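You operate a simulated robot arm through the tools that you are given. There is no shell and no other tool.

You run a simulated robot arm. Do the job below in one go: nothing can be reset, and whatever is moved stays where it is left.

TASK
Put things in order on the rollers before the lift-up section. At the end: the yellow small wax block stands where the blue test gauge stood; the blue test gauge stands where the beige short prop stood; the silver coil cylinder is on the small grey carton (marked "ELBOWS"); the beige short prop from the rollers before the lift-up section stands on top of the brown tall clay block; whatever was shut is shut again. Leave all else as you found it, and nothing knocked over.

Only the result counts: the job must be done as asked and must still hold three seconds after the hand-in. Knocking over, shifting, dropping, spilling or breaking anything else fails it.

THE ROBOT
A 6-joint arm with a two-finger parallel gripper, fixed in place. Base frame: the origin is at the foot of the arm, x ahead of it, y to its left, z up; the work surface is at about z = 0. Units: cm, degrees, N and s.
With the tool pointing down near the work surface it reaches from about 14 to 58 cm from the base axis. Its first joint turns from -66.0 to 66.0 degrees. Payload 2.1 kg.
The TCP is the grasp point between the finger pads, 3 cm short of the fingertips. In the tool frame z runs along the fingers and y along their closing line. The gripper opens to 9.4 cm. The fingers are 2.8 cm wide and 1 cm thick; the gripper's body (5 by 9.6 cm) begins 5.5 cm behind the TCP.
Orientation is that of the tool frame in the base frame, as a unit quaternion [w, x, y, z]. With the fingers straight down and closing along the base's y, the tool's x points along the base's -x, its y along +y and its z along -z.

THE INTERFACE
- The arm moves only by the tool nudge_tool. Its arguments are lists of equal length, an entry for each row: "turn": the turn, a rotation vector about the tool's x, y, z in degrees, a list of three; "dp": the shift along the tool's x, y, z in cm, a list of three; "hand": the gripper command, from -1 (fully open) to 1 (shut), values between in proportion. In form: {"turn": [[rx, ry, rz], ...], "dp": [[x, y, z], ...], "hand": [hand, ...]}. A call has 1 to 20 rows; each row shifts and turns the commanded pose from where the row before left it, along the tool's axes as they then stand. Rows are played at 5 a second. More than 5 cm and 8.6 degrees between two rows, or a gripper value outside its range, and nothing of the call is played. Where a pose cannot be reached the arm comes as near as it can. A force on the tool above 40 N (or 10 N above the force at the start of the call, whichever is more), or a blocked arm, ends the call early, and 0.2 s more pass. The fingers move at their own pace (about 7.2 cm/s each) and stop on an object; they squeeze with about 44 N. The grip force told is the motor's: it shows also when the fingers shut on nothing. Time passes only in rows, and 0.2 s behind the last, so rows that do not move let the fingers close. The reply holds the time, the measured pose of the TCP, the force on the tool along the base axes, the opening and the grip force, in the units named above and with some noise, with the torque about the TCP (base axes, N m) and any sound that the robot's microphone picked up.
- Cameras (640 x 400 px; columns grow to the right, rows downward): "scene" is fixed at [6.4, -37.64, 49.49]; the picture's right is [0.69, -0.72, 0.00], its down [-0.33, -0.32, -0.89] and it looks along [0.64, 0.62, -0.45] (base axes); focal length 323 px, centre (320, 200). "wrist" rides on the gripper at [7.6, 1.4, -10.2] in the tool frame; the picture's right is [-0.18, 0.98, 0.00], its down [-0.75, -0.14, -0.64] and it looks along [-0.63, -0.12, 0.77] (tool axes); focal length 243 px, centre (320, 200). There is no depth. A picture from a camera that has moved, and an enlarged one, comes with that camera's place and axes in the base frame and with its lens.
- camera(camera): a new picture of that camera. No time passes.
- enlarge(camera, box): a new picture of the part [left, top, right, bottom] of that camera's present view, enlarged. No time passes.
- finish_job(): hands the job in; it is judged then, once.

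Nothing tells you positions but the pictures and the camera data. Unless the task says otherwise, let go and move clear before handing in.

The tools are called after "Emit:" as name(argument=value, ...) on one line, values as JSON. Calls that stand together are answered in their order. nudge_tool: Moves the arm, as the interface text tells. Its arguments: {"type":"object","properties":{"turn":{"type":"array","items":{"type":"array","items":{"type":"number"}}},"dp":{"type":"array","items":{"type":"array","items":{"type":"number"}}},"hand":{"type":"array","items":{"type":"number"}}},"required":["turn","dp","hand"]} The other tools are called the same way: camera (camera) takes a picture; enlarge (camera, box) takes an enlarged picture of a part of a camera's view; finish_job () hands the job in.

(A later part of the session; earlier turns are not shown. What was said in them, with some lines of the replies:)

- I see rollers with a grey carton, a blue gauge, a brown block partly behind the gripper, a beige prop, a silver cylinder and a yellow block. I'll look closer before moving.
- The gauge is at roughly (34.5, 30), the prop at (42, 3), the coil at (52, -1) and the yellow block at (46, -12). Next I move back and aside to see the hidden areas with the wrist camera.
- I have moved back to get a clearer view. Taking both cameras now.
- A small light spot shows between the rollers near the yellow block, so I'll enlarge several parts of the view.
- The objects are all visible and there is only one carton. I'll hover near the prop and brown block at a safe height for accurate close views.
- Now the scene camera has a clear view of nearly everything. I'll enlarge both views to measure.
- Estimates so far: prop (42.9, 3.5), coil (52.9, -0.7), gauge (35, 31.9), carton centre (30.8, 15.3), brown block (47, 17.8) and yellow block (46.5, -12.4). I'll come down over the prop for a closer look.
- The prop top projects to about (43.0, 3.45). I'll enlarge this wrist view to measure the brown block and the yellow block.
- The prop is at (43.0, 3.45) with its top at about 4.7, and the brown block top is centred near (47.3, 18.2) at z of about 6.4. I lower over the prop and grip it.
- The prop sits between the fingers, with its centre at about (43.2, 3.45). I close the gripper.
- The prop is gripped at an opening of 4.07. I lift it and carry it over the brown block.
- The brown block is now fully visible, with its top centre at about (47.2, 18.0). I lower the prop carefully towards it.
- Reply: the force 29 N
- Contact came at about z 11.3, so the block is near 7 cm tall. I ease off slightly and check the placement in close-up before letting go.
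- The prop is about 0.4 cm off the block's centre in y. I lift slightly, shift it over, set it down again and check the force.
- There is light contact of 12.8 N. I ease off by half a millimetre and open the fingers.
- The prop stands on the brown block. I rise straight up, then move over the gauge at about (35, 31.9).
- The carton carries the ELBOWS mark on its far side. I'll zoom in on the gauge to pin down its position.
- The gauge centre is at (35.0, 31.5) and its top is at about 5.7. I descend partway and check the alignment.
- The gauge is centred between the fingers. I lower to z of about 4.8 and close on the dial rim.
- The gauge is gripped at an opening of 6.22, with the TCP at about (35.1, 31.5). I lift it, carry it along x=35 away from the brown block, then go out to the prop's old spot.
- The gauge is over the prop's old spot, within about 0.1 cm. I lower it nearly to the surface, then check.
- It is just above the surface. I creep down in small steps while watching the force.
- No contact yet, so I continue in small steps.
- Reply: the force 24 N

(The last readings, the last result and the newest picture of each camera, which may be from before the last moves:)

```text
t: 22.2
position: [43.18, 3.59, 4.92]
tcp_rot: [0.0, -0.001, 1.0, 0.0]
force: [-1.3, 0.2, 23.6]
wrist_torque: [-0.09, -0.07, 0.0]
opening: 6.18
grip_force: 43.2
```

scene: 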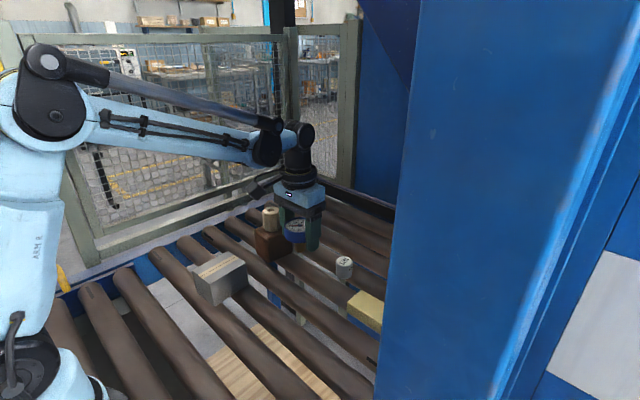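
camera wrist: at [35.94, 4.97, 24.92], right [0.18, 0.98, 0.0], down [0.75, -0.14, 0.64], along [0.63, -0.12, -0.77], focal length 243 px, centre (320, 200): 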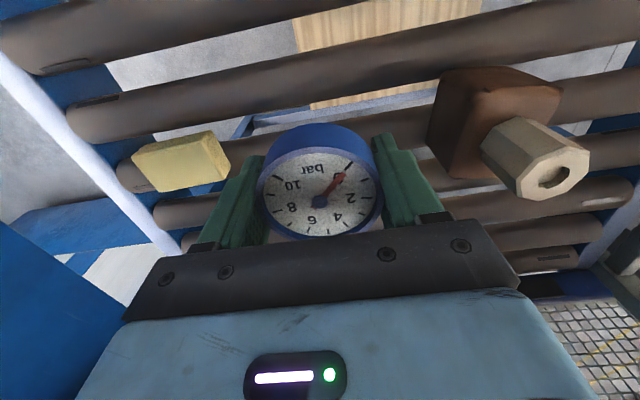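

Contact is made at the expected height. I ease off a little and open the fingers.

Emit:
nudge_tool(turn=[[0, 0, 0], [0, 0, 0], [0, 0, 0], [0, 0, 0], [0, 0, 0]], dp=[[0, 0, -0.06], [0, 0, 0], [0, 0, 0], [0, 0, 0], [0, 0, 0]], hand=[1, 0.0, -0.5, -1, -1])

Emit:
camera(camera="wrist")

Emit:
enlarge(camera="scene", box=[240, 200, 400, 320])

```text
t: 23.4
position: [43.25, 3.58, 4.77]
tcp_rot: [0.001, 0.0, 1.0, 0.001]
force: [-0.7, -0.6, 1.2]
wrist_torque: [-0.02, 0.02, -0.01]
opening: 9.4
grip_force: 0.0
```

```text
taken
camera wrist: at [35.73, 4.98, 15.06], right [0.18, 0.98, 0.0], down [0.75, -0.14, 0.64], along [0.63, -0.12, -0.77], focal length 243 px, centre (320, 200)
```

wrist: 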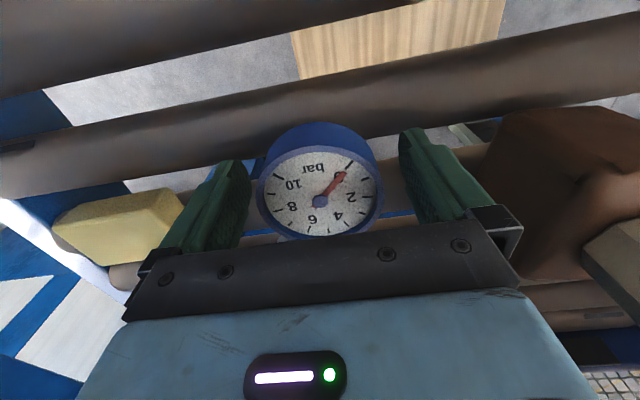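

```text
3.33 times, centred on (320, 260) of scene
camera zoom: at [6.4, -37.64, 49.49], right [0.69, -0.72, 0.0], down [-0.33, -0.32, -0.89], along [0.64, 0.62, -0.45], focal length 1077 px, centre (320, 0)
```

zoom: 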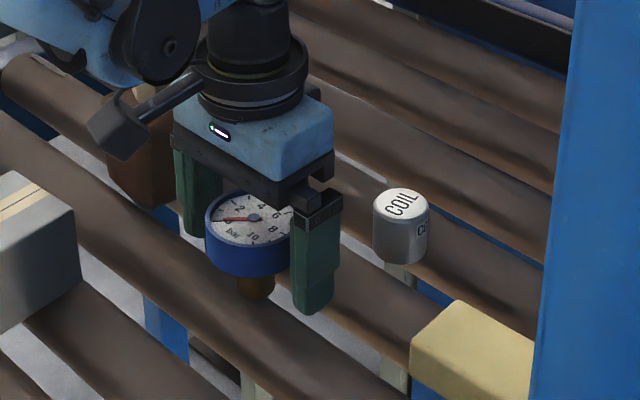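

The gauge stands at the prop's old spot. I go straight up, then hover over the yellow block near (46.8, -12.4).

Emit:
nudge_tool(turn=[[0, 0, 0], [0, 0, 0], [0, 0, 0], [0, 0, 0], [0, 0, 0], [0, 0, 0], [0, 0, 0], [0, 0, 0], [0, 0, 0]], dp=[[0, 0, -2], [0, 0, -3.5], [0, 0, -3.5], [0, -3.2, 0], [-0.8, -3.2, 0], [-0.8, -3.2, 0], [-0.8, -3.2, 0], [-0.8, -3.2, 0], [0, 0, 0]], hand=[-1, -1, -1, -1, -1, -1, -1, -1, -1])

Emit:
camera(camera="wrist")

Emit:
camera(camera="scene")

Emit:
enlarge(camera="wrist", box=[240, 70, 420, 220])

```text
t: 25.4
position: [46.23, -12.56, 14.09]
tcp_rot: [0.0, -0.001, 1.0, 0.0]
force: [0.1, 0.4, -0.3]
wrist_torque: [-0.01, -0.01, 0.03]
opening: 9.4
grip_force: 0.1
```

```text
taken
camera wrist: at [38.87, -11.11, 24.25], right [0.18, 0.98, 0.0], down [0.75, -0.14, 0.64], along [0.63, -0.12, -0.77], focal length 243 px, centre (320, 200)
```

wrist: 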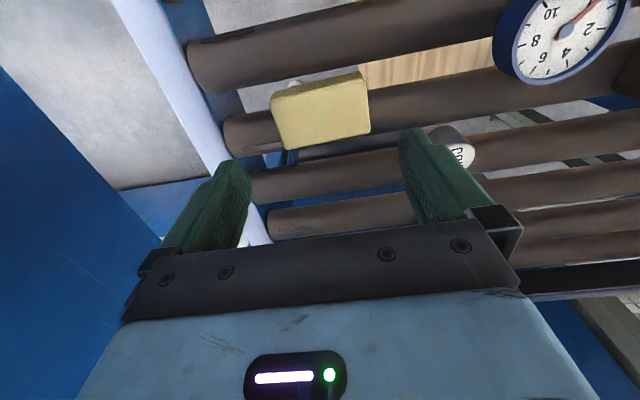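

```text
taken
```

scene: 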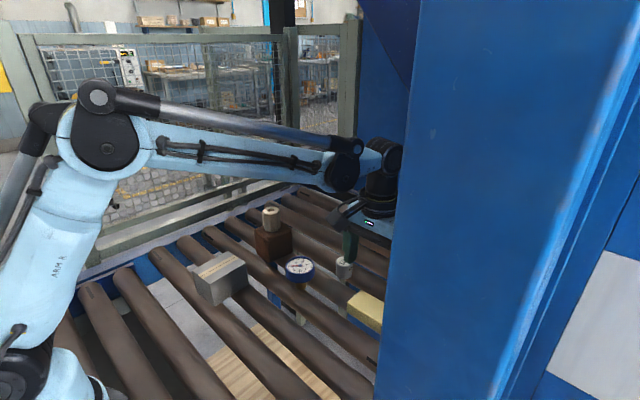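

```text
2.67 times, centred on (330, 145) of wrist
camera zoom: at [38.87, -11.11, 24.25], right [0.18, 0.98, 0.0], down [0.75, -0.14, 0.64], along [0.63, -0.12, -0.77], focal length 647 px, centre (293, 347)
```

zoom: 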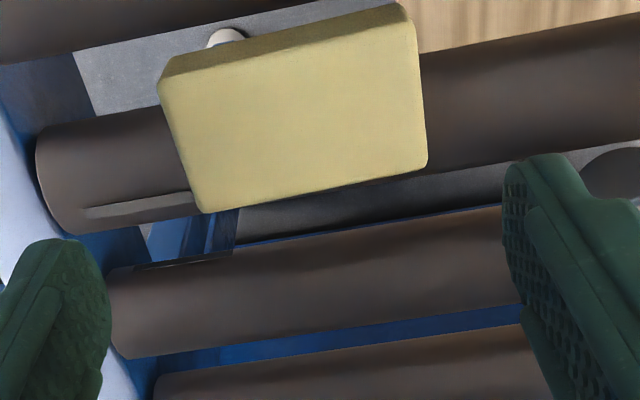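

The yellow block measures about 8.1 x 4.65 x 3 cm, centred 0.5 cm ahead of the TCP and yawed about 2.5°. I align to it and descend to just above its top to check finger clearance.

Emit:
nudge_tool(turn=[[0, 0, -2.6], [0, 0, 0], [0, 0, 0], [0, 0, 0]], dp=[[-0.5, 0.1, 0], [0, 0, 3.5], [0, 0, 3], [0, 0, 0]], hand=[-1, -1, -1, -1])

Emit:
camera(camera="wrist")

Emit:
enlarge(camera="wrist", box=[220, 90, 440, 240])

Emit:
enlarge(camera="scene", box=[280, 200, 400, 340])

```text
t: 26.4
position: [46.99, -12.28, 7.62]
tcp_rot: [-0.001, -0.022, 1.0, 0.0]
force: [-0.2, 0.3, 0.1]
wrist_torque: [0.01, -0.02, 0.0]
opening: 9.4
grip_force: 0.1
```

```text
taken
camera wrist: at [39.45, -11.21, 17.73], right [0.14, 0.99, 0.0], down [0.76, -0.11, 0.64], along [0.64, -0.09, -0.77], focal length 243 px, centre (320, 200)
```

wrist: 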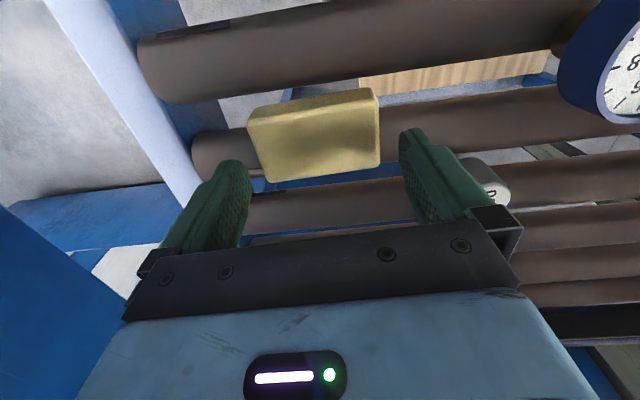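

```text
2.67 times, centred on (330, 165) of wrist
camera zoom: at [39.45, -11.21, 17.73], right [0.14, 0.99, 0.0], down [0.76, -0.11, 0.64], along [0.64, -0.09, -0.77], focal length 647 px, centre (293, 293)
```

zoom: 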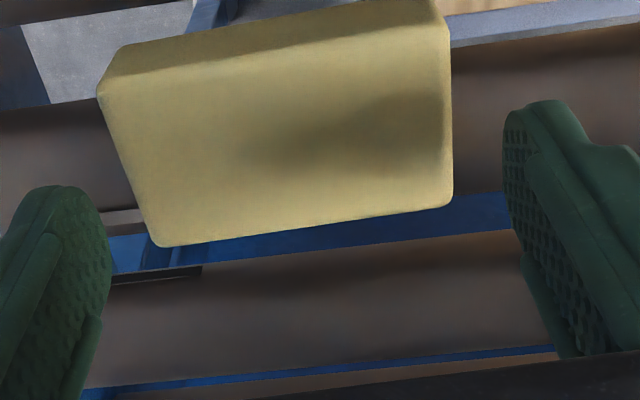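

```text
2.86 times, centred on (340, 270) of scene
camera zoom: at [6.4, -37.64, 49.49], right [0.69, -0.72, 0.0], down [-0.33, -0.32, -0.89], along [0.64, 0.62, -0.45], focal length 924 px, centre (263, 0)
```

zoom: 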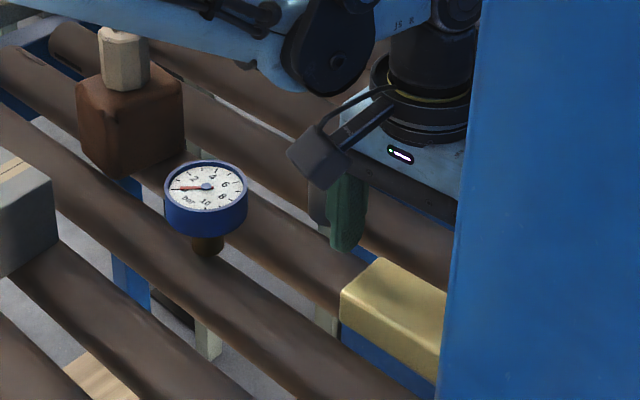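

The block is centred within 0.2 cm, with about 0.6 cm clearance at each end once corrected. I correct the offset and descend.

Emit:
nudge_tool(turn=[[0, 0, 0], [0, 0, 0], [0, 0, 0], [0, 0, 0]], dp=[[0.1, -0.17, 0.5], [0, 0, 1.5], [0, 0, 1.8], [0, 0, 0]], hand=[-1, -1, -1, -1])

Emit:
camera(camera="wrist")

Emit:
enlarge(camera="wrist", box=[220, 110, 440, 260])

```text
t: 27.4
position: [46.94, -12.7, 3.71]
tcp_rot: [0.0, -0.023, 1.0, 0.001]
force: [0.5, -0.8, 0.6]
wrist_torque: [-0.02, -0.05, 0.0]
opening: 9.4
grip_force: 0.2
```

```text
taken
camera wrist: at [39.37, -11.52, 13.85], right [0.14, 0.99, 0.0], down [0.76, -0.11, 0.64], along [0.64, -0.09, -0.77], focal length 243 px, centre (320, 200)
```

wrist: 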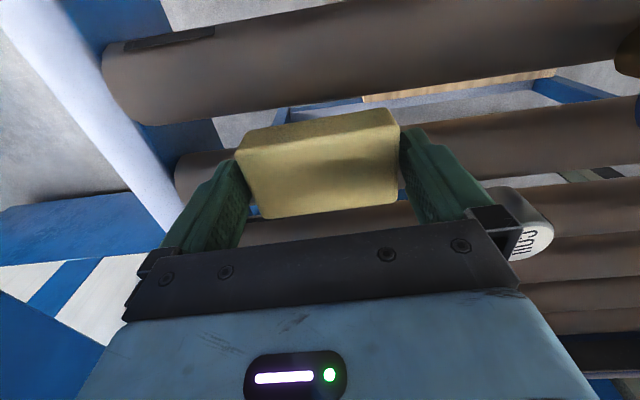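

```text
2.67 times, centred on (330, 185) of wrist
camera zoom: at [39.37, -11.52, 13.85], right [0.14, 0.99, 0.0], down [0.76, -0.11, 0.64], along [0.64, -0.09, -0.77], focal length 647 px, centre (293, 240)
```

zoom: 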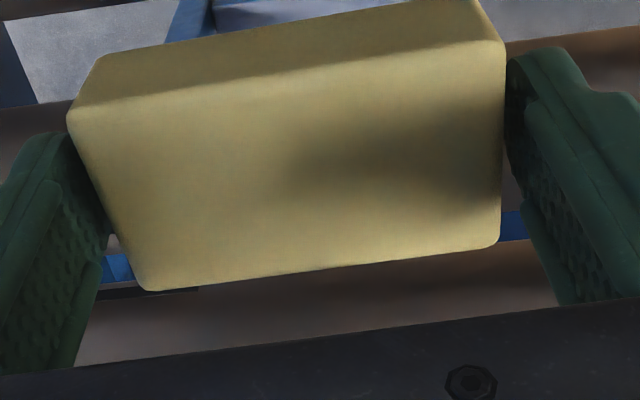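

The fingers straddle the block at both ends. I close the gripper.

Emit:
nudge_tool(turn=[[0, 0, 0], [0, 0, 0], [0, 0, 0], [0, 0, 0]], dp=[[0, 0.05, 0], [0, 0, 0], [0, 0, 0], [0, 0, 0]], hand=[-0.8, 0, 1, 1])

Emit:
camera(camera="wrist")

```text
t: 28.4
position: [46.85, -12.54, 3.57]
tcp_rot: [0.0, -0.023, 1.0, 0.0]
force: [-0.6, -0.8, 0.3]
wrist_torque: [-0.05, 0.0, -0.03]
opening: 8.41
grip_force: 44.1
```

```text
taken
camera wrist: at [39.28, -11.45, 13.85], right [0.14, 0.99, 0.0], down [0.76, -0.11, 0.64], along [0.64, -0.09, -0.77], focal length 243 px, centre (320, 200)
```

wrist: 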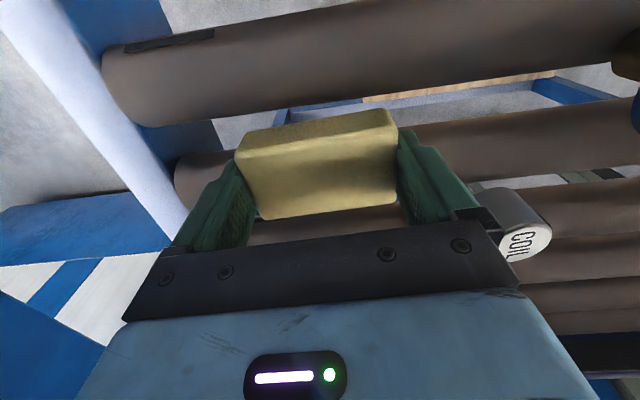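

The block is held at an opening of 8.41. I lift it, retreat to x of about 35, then swing over to the gauge's old spot at (35.1, 31.5).

Emit:
nudge_tool(turn=[[0, 0, 0], [0, 0, 0], [0, 0, 0], [0, 0, 0], [0, 0, 0], [0, 0, 0], [0, 0, 0], [0, 0, 0], [0, 0, 0]], dp=[[0, 0, -1.5], [0, 0, -3], [0, 0, -3.5], [0, 0, -3], [2.91, 0.134, 0], [2.91, 0.134, 0], [2.91, 0.134, 0], [2.91, 0.134, 0], [0, 0, 0]], hand=[1, 1, 1, 1, 1, 1, 1, 1, 1])

Emit:
camera(camera="scene")

Emit:
camera(camera="wrist")

```text
t: 30.4
position: [34.97, -12.38, 14.63]
tcp_rot: [0.0, -0.023, 1.0, 0.0]
force: [0.2, 0.3, -1.2]
wrist_torque: [-0.02, 0.0, 0.0]
opening: 8.41
grip_force: 43.6
```

```text
taken
```

scene: 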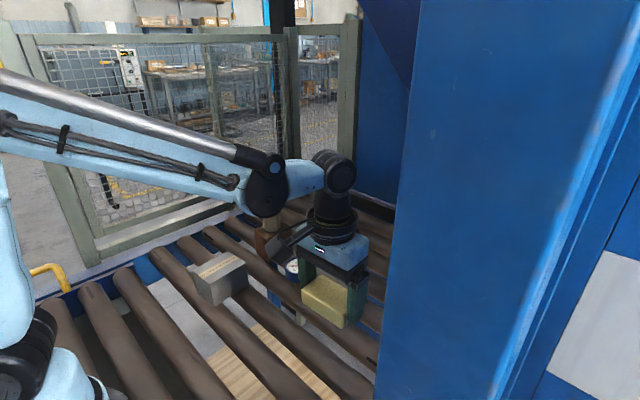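

```text
taken
camera wrist: at [27.47, -11.36, 24.96], right [0.14, 0.99, 0.0], down [0.76, -0.11, 0.64], along [0.64, -0.09, -0.77], focal length 243 px, centre (320, 200)
```

wrist: 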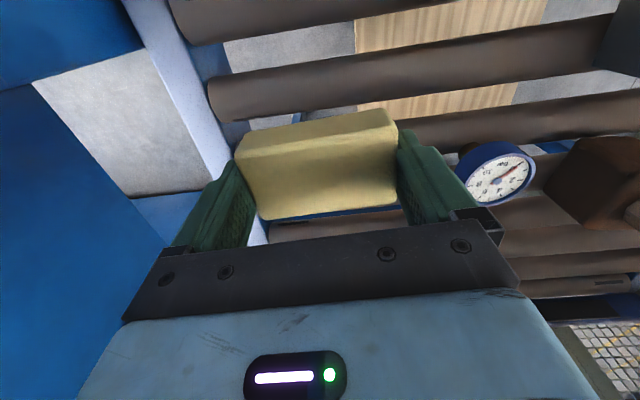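

The block is held well. Now I swing in y to the gauge's old spot.

Emit:
nudge_tool(turn=[[0, 0, 0], [0, 0, 0], [0, 0, 0], [0, 0, 0], [0, 0, 0], [0, 0, 0], [0, 0, 0], [0, 0, 0], [0, 0, 0], [0, 0, 0], [0, 0, 0], [0, 0, 0], [0, 0, 0], [0, 0, 0]], dp=[[-0.169, 3.664, 0], [-0.169, 3.664, 0], [-0.169, 3.664, 0], [-0.169, 3.664, 0], [-0.169, 3.664, 0], [-0.169, 3.664, 0], [-0.169, 3.664, 0], [-0.169, 3.664, 0], [-0.169, 3.664, 0], [-0.169, 3.664, 0], [-0.169, 3.664, 0], [-0.169, 3.664, 0], [0, 0, 0], [0, 0, 0]], hand=[1, 1, 1, 1, 1, 1, 1, 1, 1, 1, 1, 1, 1, 1])

Emit:
camera(camera="scene")

Emit:
camera(camera="wrist")

```text
t: 33.4
position: [35.36, 31.48, 14.52]
tcp_rot: [0.0, -0.023, 1.0, -0.001]
force: [0.7, -0.1, -1.0]
wrist_torque: [0.01, -0.02, 0.01]
opening: 8.41
grip_force: 44.0
```

```text
taken
```

scene: 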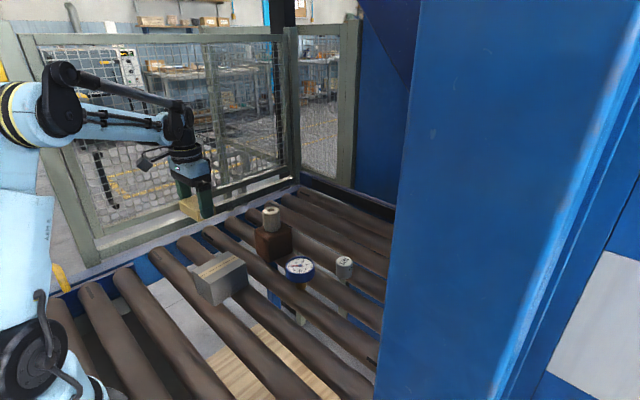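

```text
taken
camera wrist: at [27.75, 32.63, 24.75], right [0.14, 0.99, 0.0], down [0.76, -0.11, 0.64], along [0.64, -0.09, -0.77], focal length 243 px, centre (320, 200)
```

wrist: 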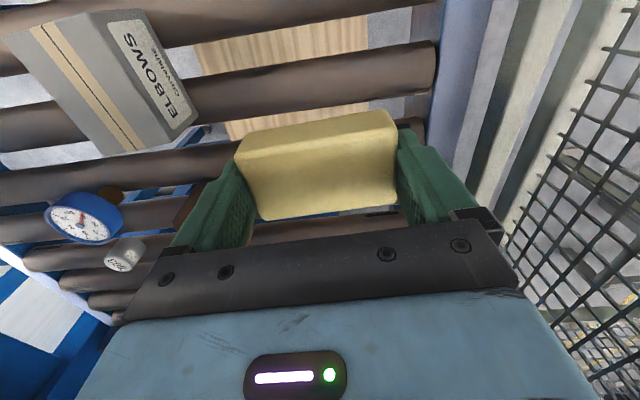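

I take a couple of still readings to average out the pose noise.

Emit:
nudge_tool(turn=[[0, 0, 0]], dp=[[0, 0, 0]], hand=[1])

Emit:
nudge_tool(turn=[[0, 0, 0]], dp=[[0, 0, 0]], hand=[1])

Emit:
nudge_tool(turn=[[0, 0, 0]], dp=[[0, 0, 0]], hand=[1])

```text
t: 33.8
position: [35.3, 31.54, 14.54]
tcp_rot: [0.0, -0.023, 1.0, 0.0]
force: [-0.3, -0.6, -0.7]
wrist_torque: [-0.01, 0.03, -0.03]
opening: 8.42
grip_force: 44.2
```

```text
t: 34.2
position: [35.36, 31.52, 14.59]
tcp_rot: [-0.001, -0.023, 1.0, 0.0]
force: [0.1, 0.1, -0.7]
wrist_torque: [0.0, 0.02, 0.01]
opening: 8.39
grip_force: 44.2
```

```text
t: 34.6
position: [35.27, 31.56, 14.51]
tcp_rot: [0.001, -0.022, 1.0, 0.0]
force: [0.0, 0.7, -1.0]
wrist_torque: [-0.02, 0.0, 0.0]
opening: 8.39
grip_force: 44.3
```

The average is x 35.32, y 31.52, so I shift 0.1 cm back in x and lower nearly to the surface.

Emit:
nudge_tool(turn=[[0, 0, 0], [0, 0, 0], [0, 0, 0], [0, 0, 0], [0, 0, 0]], dp=[[0.1, 0, 3], [0, 0, 3.5], [0, 0, 3], [0, 0, 1.2], [0, 0, 0]], hand=[1, 1, 1, 1, 1])

Emit:
enlarge(camera="scene", box=[150, 170, 270, 270])

Emit:
camera(camera="wrist")

```text
t: 35.8
position: [35.27, 31.19, 3.69]
tcp_rot: [0.0, -0.023, 1.0, 0.0]
force: [-0.4, 0.1, -1.2]
wrist_torque: [0.0, 0.03, 0.01]
opening: 8.41
grip_force: 43.9
```

```text
4.00 times, centred on (210, 220) of scene
camera zoom: at [6.4, -37.64, 49.49], right [0.69, -0.72, 0.0], down [-0.33, -0.32, -0.89], along [0.64, 0.62, -0.45], focal length 1293 px, centre (760, 120)
```

zoom: 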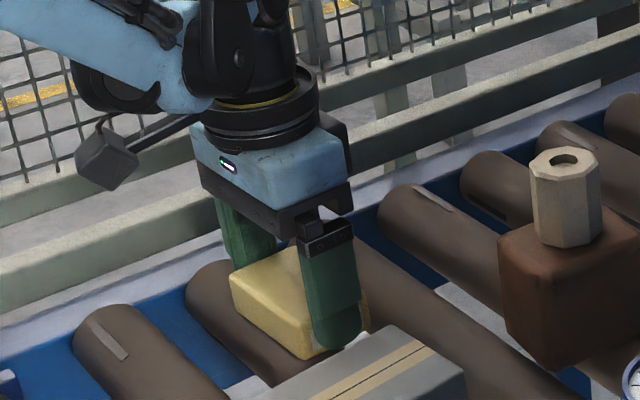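

```text
taken
camera wrist: at [27.69, 32.33, 13.97], right [0.14, 0.99, 0.0], down [0.76, -0.11, 0.64], along [0.64, -0.09, -0.77], focal length 243 px, centre (320, 200)
```

wrist: 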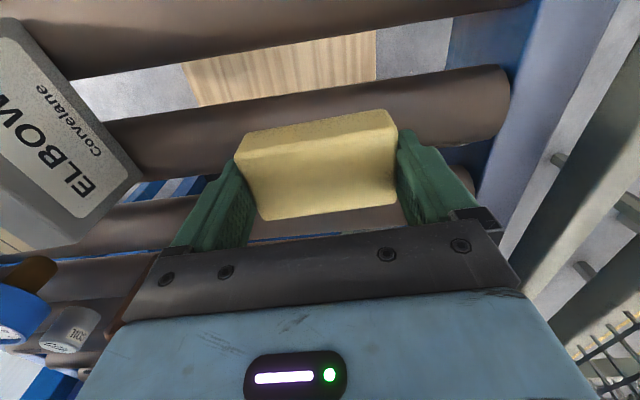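

It is slightly above the surface. I creep down and watch the force.

Emit:
nudge_tool(turn=[[0, 0, 0], [0, 0, 0], [0, 0, 0]], dp=[[0, 0, 0.12], [0, 0, 0.1], [0, 0, 0]], hand=[1, 1, 1])

```text
t: 36.6
position: [35.27, 31.3, 3.71]
tcp_rot: [0.0, -0.023, 1.0, 0.0]
force: [-0.6, 0.3, -0.7]
wrist_torque: [0.0, -0.01, 0.01]
opening: 8.42
grip_force: 43.7
```

Readings show y about 0.2 cm short, so I correct it and continue down in small steps.

Emit:
nudge_tool(turn=[[0, 0, 0], [0, 0, 0], [0, 0, 0]], dp=[[0, 0.2, 0], [0, 0, 0.08], [0, 0, 0]], hand=[1, 1, 1])

```text
t: 37.4
position: [35.25, 31.64, 3.6]
tcp_rot: [-0.001, -0.022, 1.0, 0.0]
force: [0.4, -3.8, 11.7]
wrist_torque: [0.03, -0.09, -0.01]
opening: 8.4
grip_force: 44.1
```

Contact is made. I ease off and open the fingers.

Emit:
nudge_tool(turn=[[0, 0, 0], [0, 0, 0], [0, 0, 0], [0, 0, 0]], dp=[[0, 0, -0.04], [0, 0, 0], [0, 0, 0], [0, 0, 0]], hand=[1, -1, -1, -1])

Emit:
camera(camera="wrist")

Emit:
enlarge(camera="scene", box=[150, 170, 270, 270])

```text
t: 38.4
position: [35.29, 31.56, 3.63]
tcp_rot: [0.0, -0.023, 1.0, 0.0]
force: [0.6, 0.4, -0.9]
wrist_torque: [-0.01, 0.04, -0.03]
opening: 9.42
grip_force: 0.0
```

```text
taken
camera wrist: at [27.63, 32.7, 13.85], right [0.14, 0.99, 0.0], down [0.76, -0.11, 0.64], along [0.64, -0.09, -0.77], focal length 243 px, centre (320, 200)
```

wrist: 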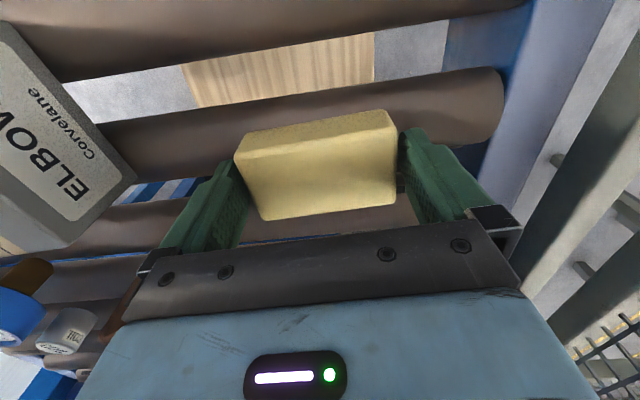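

```text
4.00 times, centred on (210, 220) of scene
camera zoom: at [6.4, -37.64, 49.49], right [0.69, -0.72, 0.0], down [-0.33, -0.32, -0.89], along [0.64, 0.62, -0.45], focal length 1293 px, centre (760, 120)
```

zoom: 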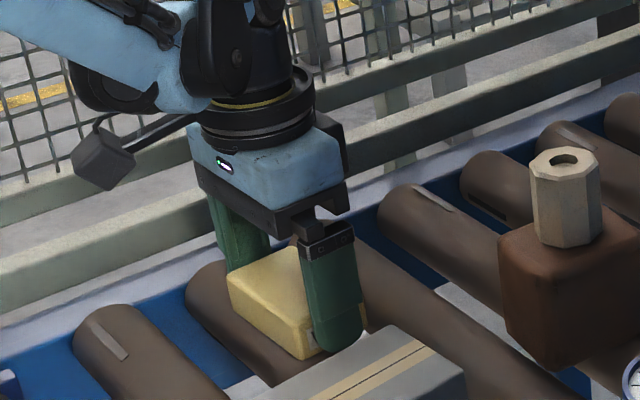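

The block stands where the gauge stood. I rise straight up, undo the yaw and swing back towards y = 0.

Emit:
nudge_tool(turn=[[0, 0, 0], [0, 0, 0], [0, 0, 0], [0, 0, 0], [0, 0, 0], [0, 0, 2.6], [0, 0, 0]], dp=[[0, 0, -1], [0, 0, -2], [0, 0, -3], [0, 0, -3], [0, 0, -3], [0, 0, 0], [0, 0, 0]], hand=[-1, -1, -1, -1, -1, -1, -1])

Emit:
enlarge(camera="scene", box=[150, 170, 310, 290])

Emit:
camera(camera="wrist")

```text
t: 40.0
position: [35.04, 31.72, 15.8]
tcp_rot: [0.0, 0.001, 1.0, 0.0]
force: [0.8, 1.1, 0.1]
wrist_torque: [-0.01, -0.01, 0.01]
opening: 9.39
grip_force: 0.1
```

```text
3.33 times, centred on (230, 230) of scene
camera zoom: at [6.4, -37.64, 49.49], right [0.69, -0.72, 0.0], down [-0.33, -0.32, -0.89], along [0.64, 0.62, -0.45], focal length 1077 px, centre (620, 100)
```

zoom: 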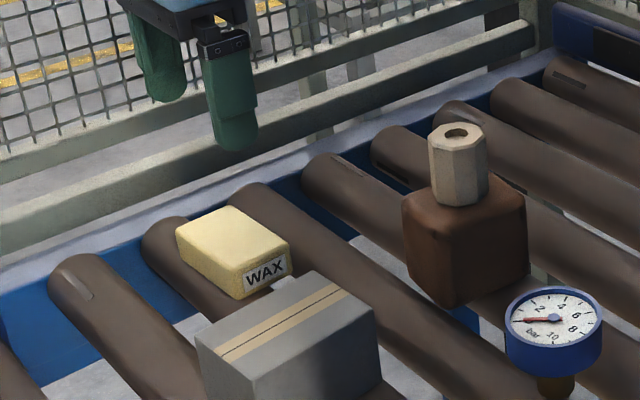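

```text
taken
camera wrist: at [27.51, 33.13, 26.07], right [0.18, 0.98, 0.0], down [0.75, -0.14, 0.64], along [0.63, -0.12, -0.77], focal length 243 px, centre (320, 200)
```

wrist: 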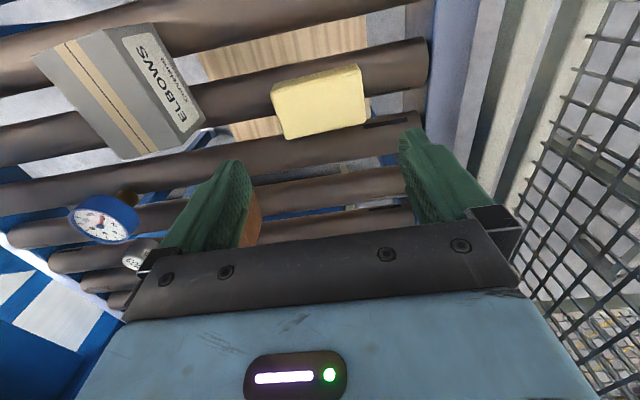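

The yellow block is in place, marked WAX. Next is the coil: I swing back along x=35 to y of about -0.65, then extend over it.

Emit:
nudge_tool(turn=[[0, 0, 0], [0, 0, 0], [0, 0, 0], [0, 0, 0], [0, 0, 0], [0, 0, 0], [0, 0, 0], [0, 0, 0], [0, 0, 0], [0, 0, 0], [0, 0, 0], [0, 0, 0], [0, 0, 0], [0, 0, 0], [0, 0, 0]], dp=[[0, -4, 0], [0, -4, 0], [0, -4, 0], [0, -4, 0], [0, -4, 0], [0, -4, 0], [0, -4, 0], [0, -4.3, 0], [0, 0, 0], [-3.5, 0, 0], [-3.5, 0, 0], [-3.5, 0, 0], [-3.5, 0, 0], [-3.5, 0, 0], [0, 0, 0]], hand=[-1, -1, -1, -1, -1, -1, -1, -1, -1, -1, -1, -1, -1, -1, -1])

Emit:
camera(camera="wrist")

Emit:
enlarge(camera="wrist", box=[250, 60, 390, 180])

Emit:
camera(camera="scene")

```text
t: 43.2
position: [52.62, -0.56, 15.47]
tcp_rot: [0.0, -0.001, 1.0, -0.001]
force: [-0.2, 0.1, 0.1]
wrist_torque: [0.02, -0.01, -0.04]
opening: 9.41
grip_force: 0.1
```

```text
taken
camera wrist: at [45.01, 0.82, 25.64], right [0.18, 0.98, 0.0], down [0.75, -0.14, 0.64], along [0.63, -0.12, -0.77], focal length 243 px, centre (320, 200)
```

wrist: 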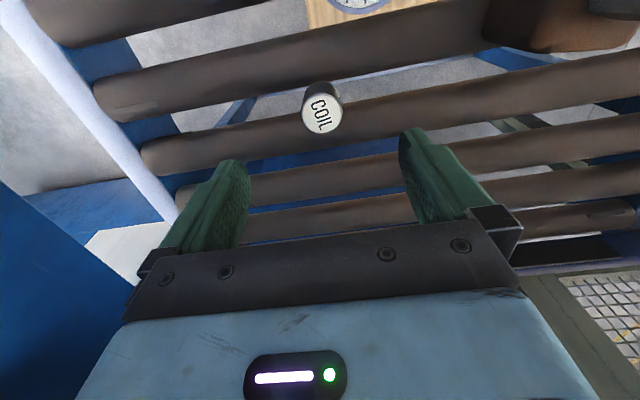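

```text
3.33 times, centred on (320, 120) of wrist
camera zoom: at [45.01, 0.82, 25.64], right [0.18, 0.98, 0.0], down [0.75, -0.14, 0.64], along [0.63, -0.12, -0.77], focal length 809 px, centre (320, 467)
```

zoom: 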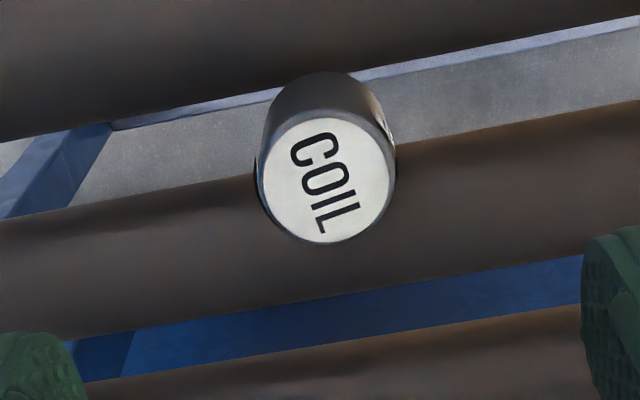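

```text
taken
```

scene: 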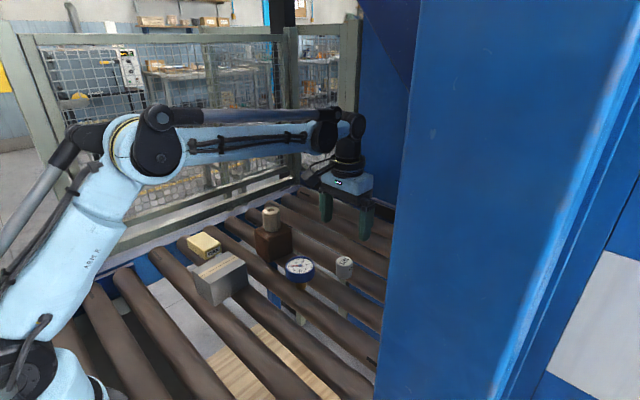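

The coil is 0.5 cm ahead of the TCP. I correct and descend, checking partway.

Emit:
nudge_tool(turn=[[0, 0, 0], [0, 0, 0], [0, 0, 0], [0, 0, 0]], dp=[[-0.5, 0.1, 2.5], [0, 0, 3], [0, 0, 2.5], [0, 0, 0]], hand=[-1, -1, -1, -1])

Emit:
enlarge(camera="wrist", box=[230, 80, 410, 220])

Emit:
enlarge(camera="scene", box=[280, 180, 400, 320])

```text
t: 44.2
position: [53.04, -0.49, 7.49]
tcp_rot: [0.0, 0.0, 1.0, 0.0]
force: [0.2, 0.8, -0.1]
wrist_torque: [0.02, 0.01, 0.01]
opening: 9.41
grip_force: 0.0
```

```text
2.86 times, centred on (320, 150) of wrist
camera zoom: at [45.48, 0.98, 17.88], right [0.18, 0.98, 0.0], down [0.75, -0.14, 0.64], along [0.63, -0.12, -0.77], focal length 693 px, centre (320, 343)
```

zoom: 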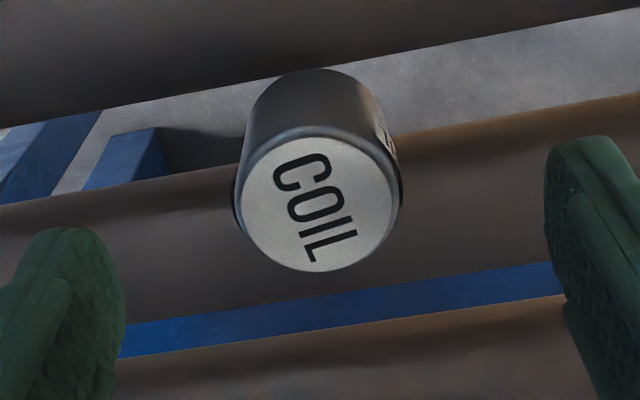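

```text
2.86 times, centred on (340, 250) of scene
camera zoom: at [6.4, -37.64, 49.49], right [0.69, -0.72, 0.0], down [-0.33, -0.32, -0.89], along [0.64, 0.62, -0.45], focal length 924 px, centre (263, 57)
```

zoom: 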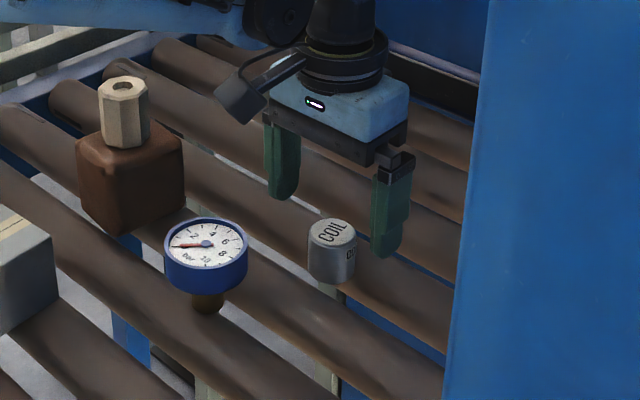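

The coil is centred. I lower the last 4 cm and grip.

Emit:
nudge_tool(turn=[[0, 0, 0], [0, 0, 0], [0, 0, 0], [0, 0, 0], [0, 0, 0], [0, 0, 0], [0, 0, 0]], dp=[[0, 0, 2], [0, 0, 1.9], [0, 0, 0], [0, 0, 0], [0, 0, 0], [0, 0, 0], [0, 0, 0]], hand=[-1, -1, -1, -0.3, 0.3, 1, 1])

Emit:
camera(camera="wrist")

Emit:
enlarge(camera="scene", box=[280, 180, 400, 320])

```text
t: 45.8
position: [53.08, -0.57, 3.74]
tcp_rot: [-0.001, -0.001, 1.0, 0.0]
force: [0.9, -0.2, -0.9]
wrist_torque: [0.02, 0.03, 0.02]
opening: 3.7
grip_force: 43.8
```

```text
taken
camera wrist: at [45.58, 0.84, 14.02], right [0.18, 0.98, 0.0], down [0.75, -0.14, 0.64], along [0.63, -0.12, -0.77], focal length 243 px, centre (320, 200)
```

wrist: 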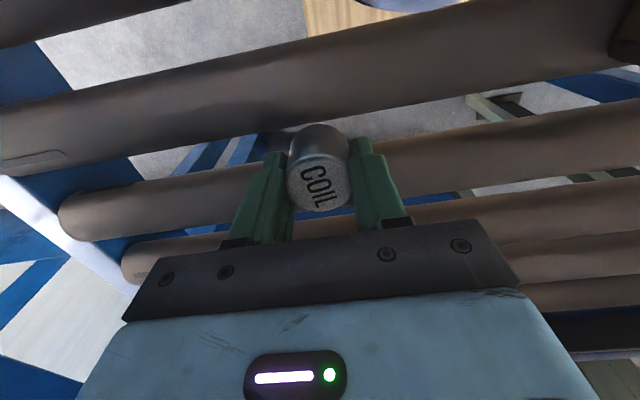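

```text
2.86 times, centred on (340, 250) of scene
camera zoom: at [6.4, -37.64, 49.49], right [0.69, -0.72, 0.0], down [-0.33, -0.32, -0.89], along [0.64, 0.62, -0.45], focal length 924 px, centre (263, 57)
```

zoom: 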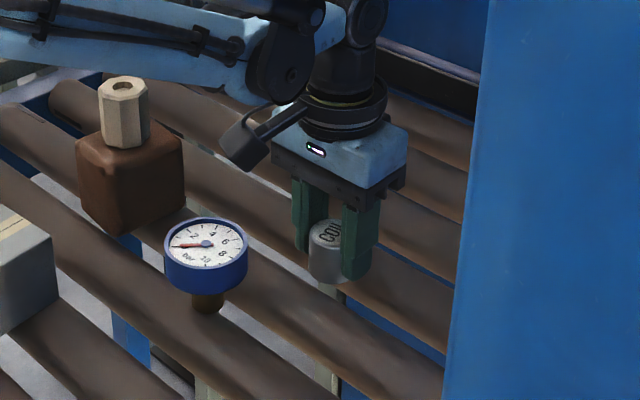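

The coil is gripped. I lift it, draw back in x, then move over the carton centre at (31.0, 15.4).

Emit:
nudge_tool(turn=[[0, 0, 0], [0, 0, 0], [0, 0, 0], [0, 0, 0], [0, 0, 0], [0, 0, 0], [0, 0, 0], [0, 0, 0], [0, 0, 0], [0, 0, 0], [0, 0, 0], [0, 0, 0], [0, 0, 0], [0, 0, 0], [0, 0, 0]], dp=[[0, 0, -1.5], [0, 0, -3], [0, 0, -3.5], [0, 0, -3.5], [3.68, 0, 0], [3.68, 0, 0], [3.68, 0, 0], [3.68, 0, 0], [3.68, 0, 0], [3.68, 0, 0], [0, 4, 0], [0, 4, 0], [0, 4, 0], [0, 3.9, 0], [0, 0, 0]], hand=[1, 1, 1, 1, 1, 1, 1, 1, 1, 1, 1, 1, 1, 1, 1])

Emit:
camera(camera="wrist")

Emit:
enlarge(camera="scene", box=[160, 180, 340, 320])

```text
t: 49.0
position: [31.19, 15.57, 15.27]
tcp_rot: [-0.001, 0.0, 1.0, 0.0]
force: [-0.8, -0.5, -0.6]
wrist_torque: [0.0, -0.01, -0.01]
opening: 3.71
grip_force: 44.1
```

```text
taken
camera wrist: at [23.64, 16.99, 25.41], right [0.19, 0.98, 0.0], down [0.75, -0.14, 0.64], along [0.63, -0.12, -0.77], focal length 243 px, centre (320, 200)
```

wrist: 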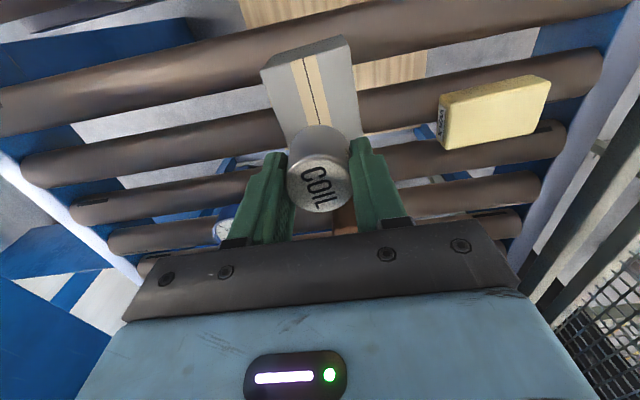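

```text
2.86 times, centred on (250, 250) of scene
camera zoom: at [6.4, -37.64, 49.49], right [0.69, -0.72, 0.0], down [-0.33, -0.32, -0.89], along [0.64, 0.62, -0.45], focal length 924 px, centre (520, 57)
```

zoom: 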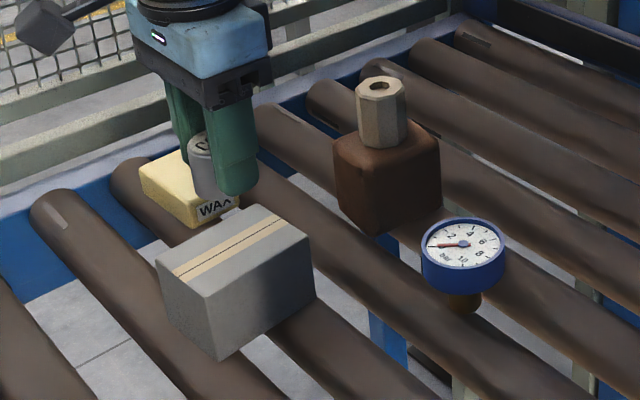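

I'm over the carton. I lower partway and check the alignment.

Emit:
nudge_tool(turn=[[0, 0, 0], [0, 0, 0], [0, 0, 0]], dp=[[0.1, -0.1, 2.3], [0, 0, 2.2], [0, 0, 0]], hand=[1, 1, 1])

Emit:
enlarge(camera="wrist", box=[220, 20, 420, 240])

Emit:
enlarge(camera="scene", box=[170, 210, 290, 310])

```text
t: 49.8
position: [30.77, 15.32, 10.85]
tcp_rot: [0.0, 0.0, 1.0, 0.0]
force: [0.0, -0.1, -1.2]
wrist_torque: [0.04, -0.03, -0.02]
opening: 3.74
grip_force: 44.0
```

```text
1.82 times, centred on (320, 130) of wrist
camera zoom: at [23.29, 16.77, 20.99], right [0.18, 0.98, 0.0], down [0.75, -0.14, 0.64], along [0.63, -0.12, -0.77], focal length 441 px, centre (320, 327)
```

zoom: 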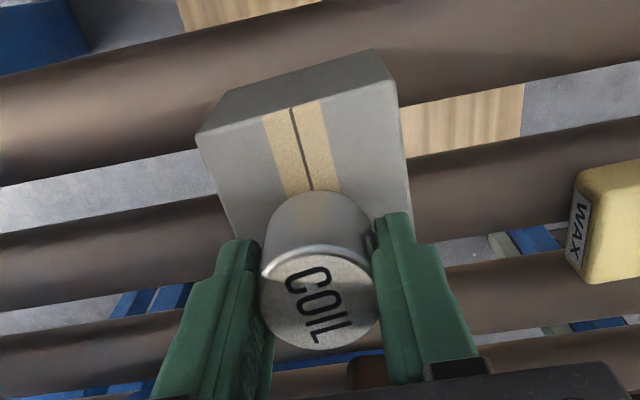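

```text
4.00 times, centred on (230, 260) of scene
camera zoom: at [6.4, -37.64, 49.49], right [0.69, -0.72, 0.0], down [-0.33, -0.32, -0.89], along [0.64, 0.62, -0.45], focal length 1293 px, centre (680, -40)
```

zoom: 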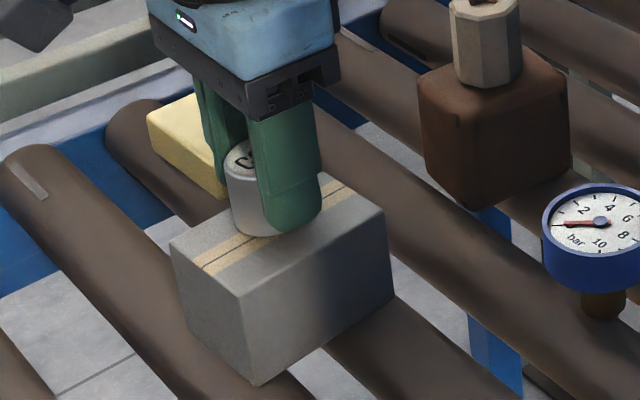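

The coil sits about 0.3 cm short of the carton's centre. I adjust and lower towards contact.

Emit:
nudge_tool(turn=[[0, 0, 0], [0, 0, 0], [0, 0, 0]], dp=[[-0.3, 0.15, 0.3], [0, 0, 0.3], [0, 0, 0]], hand=[1, 1, 1])

```text
t: 50.6
position: [31.19, 15.44, 10.22]
tcp_rot: [0.0, 0.0, 1.0, -0.001]
force: [-0.3, -0.5, -1.1]
wrist_torque: [0.04, -0.01, -0.03]
opening: 3.68
grip_force: 44.3
```

No contact yet, so I creep further.

Emit:
nudge_tool(turn=[[0, 0, 0], [0, 0, 0], [0, 0, 0]], dp=[[0, 0, 0.12], [0, 0, 0.1], [0, 0, 0]], hand=[1, 1, 1])

```text
t: 51.4
position: [31.13, 15.5, 10.02]
tcp_rot: [0.0, 0.0, 1.0, 0.0]
force: [-1.0, -0.1, 10.6]
wrist_torque: [-0.05, 0.01, 0.01]
opening: 3.73
grip_force: 43.8
```

Contact is made at 10.6 N. I ease off and open.

Emit:
nudge_tool(turn=[[0, 0, 0], [0, 0, 0], [0, 0, 0], [0, 0, 0]], dp=[[0, 0, -0.04], [0, 0, 0], [0, 0, 0], [0, 0, 0]], hand=[1, 0, -1, -1])

Emit:
enlarge(camera="scene", box=[170, 210, 290, 310])

Emit:
camera(camera="wrist")

```text
t: 52.4
position: [31.21, 15.37, 9.9]
tcp_rot: [0.0, -0.001, 1.0, 0.0]
force: [0.3, 0.9, 0.5]
wrist_torque: [-0.01, 0.01, -0.02]
opening: 9.42
grip_force: 0.1
```

```text
4.00 times, centred on (230, 260) of scene
camera zoom: at [6.4, -37.64, 49.49], right [0.69, -0.72, 0.0], down [-0.33, -0.32, -0.89], along [0.64, 0.62, -0.45], focal length 1293 px, centre (680, -40)
```

zoom: 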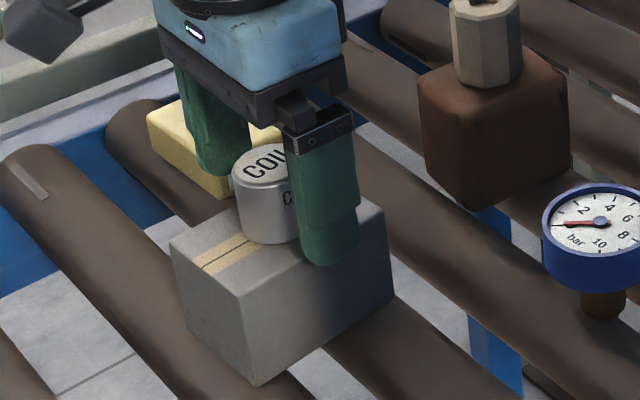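

```text
taken
camera wrist: at [23.65, 16.89, 20.21], right [0.18, 0.98, 0.0], down [0.75, -0.14, 0.64], along [0.63, -0.12, -0.77], focal length 243 px, centre (320, 200)
```

wrist: 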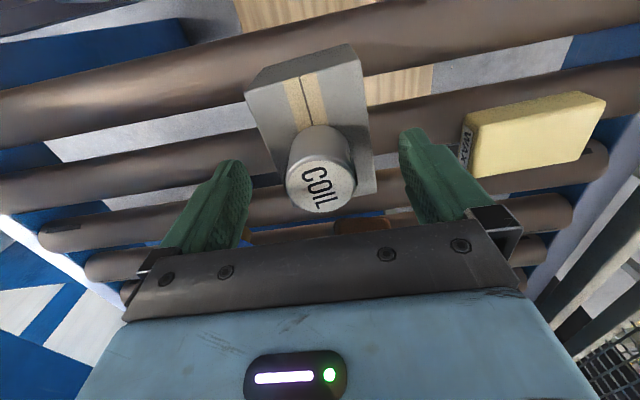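

The coil stands on the carton. I rise straight up, move clear and take a full check.

Emit:
nudge_tool(turn=[[0, 0, 0], [0, 0, 0], [0, 0, 0], [0, 0, 0], [0, 0, 0], [0, 0, 0], [0, 0, 0], [0, 0, 0], [0, 0, 0], [0, 0, 0], [0, 0, 0]], dp=[[0, 0, -1.5], [0, 0, -3], [0, 0, -4], [0, 0, -4], [0, 0, -4], [1.5, -4, 0], [1.5, -4, 0], [1.5, -4, 0], [1.5, -4, 0], [0, 0, 0], [0, 0, 0]], hand=[-1, -1, -1, -1, -1, -1, -1, -1, -1, -1, -1])

Emit:
camera(camera="scene")

Emit:
camera(camera="wrist")

Emit:
enlarge(camera="scene", box=[170, 200, 370, 320])

```text
t: 54.8
position: [25.3, -0.34, 26.72]
tcp_rot: [0.0, -0.001, 1.0, 0.001]
force: [-0.7, -0.1, -0.4]
wrist_torque: [0.01, -0.02, -0.03]
opening: 9.39
grip_force: 0.0
```

```text
taken
```

scene: 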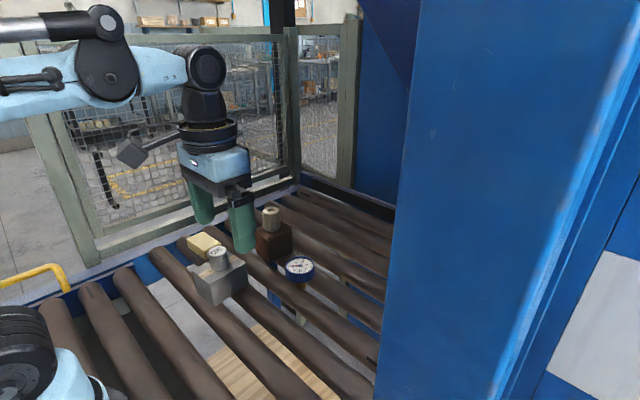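

```text
taken
camera wrist: at [17.75, 0.95, 36.99], right [0.18, 0.98, 0.0], down [0.75, -0.14, 0.64], along [0.63, -0.12, -0.77], focal length 243 px, centre (320, 200)
```

wrist: 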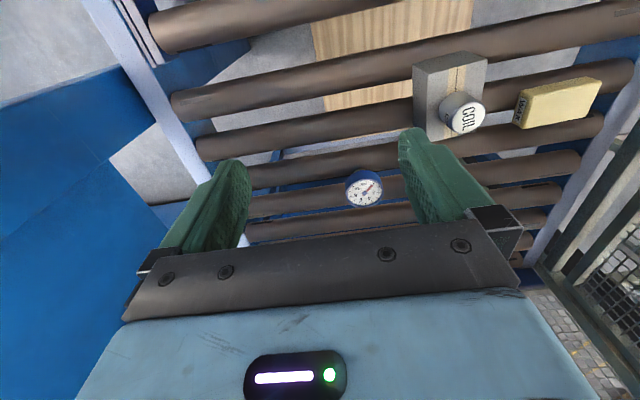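

```text
3.20 times, centred on (270, 260) of scene
camera zoom: at [6.4, -37.64, 49.49], right [0.69, -0.72, 0.0], down [-0.33, -0.32, -0.89], along [0.64, 0.62, -0.45], focal length 1034 px, centre (480, 8)
```

zoom: 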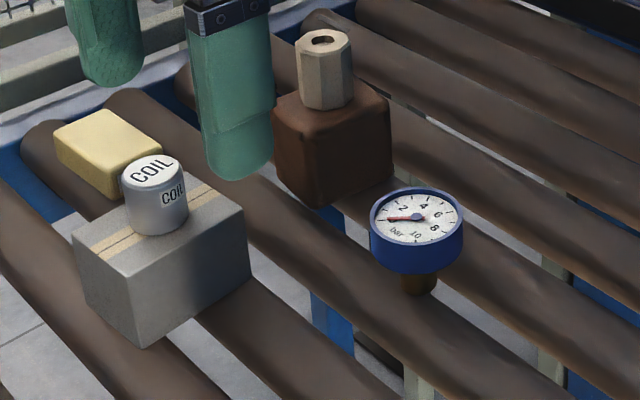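

Everything is where the task asks:
- The prop is on the brown block.
- The gauge is at the prop's old spot.
- The yellow block is at the gauge's old spot.
- The coil is on the ELBOWS carton.

The carton and brown block have not shifted, nothing was opened, and the arm is clear, so I hand in.

Emit:
finish_job()

```text
The job is handed in.
```

The job is done and handed in. My last pictures show every item standing where you asked:

- **Yellow wax block:** it stands where the blue gauge stood, at about (35.2, 31.6).
- **Blue test gauge:** it stands where the beige prop stood, at about (43.1, 3.6).
- **Silver coil cylinder:** it stands near the centre of the top of the grey carton. I saw the "ELBOWS" mark on the carton's side.
- **Beige short prop:** it stands on top of the brown clay block, close to its centre.

I opened nothing, so there was nothing to shut again. Nothing was knocked over, and the carton and brown block look unmoved. The gripper is empty and the arm is clear of the rollers. I estimate the positions are good to within a few millimetres, since they come from the camera pictures and the arm's own readings.
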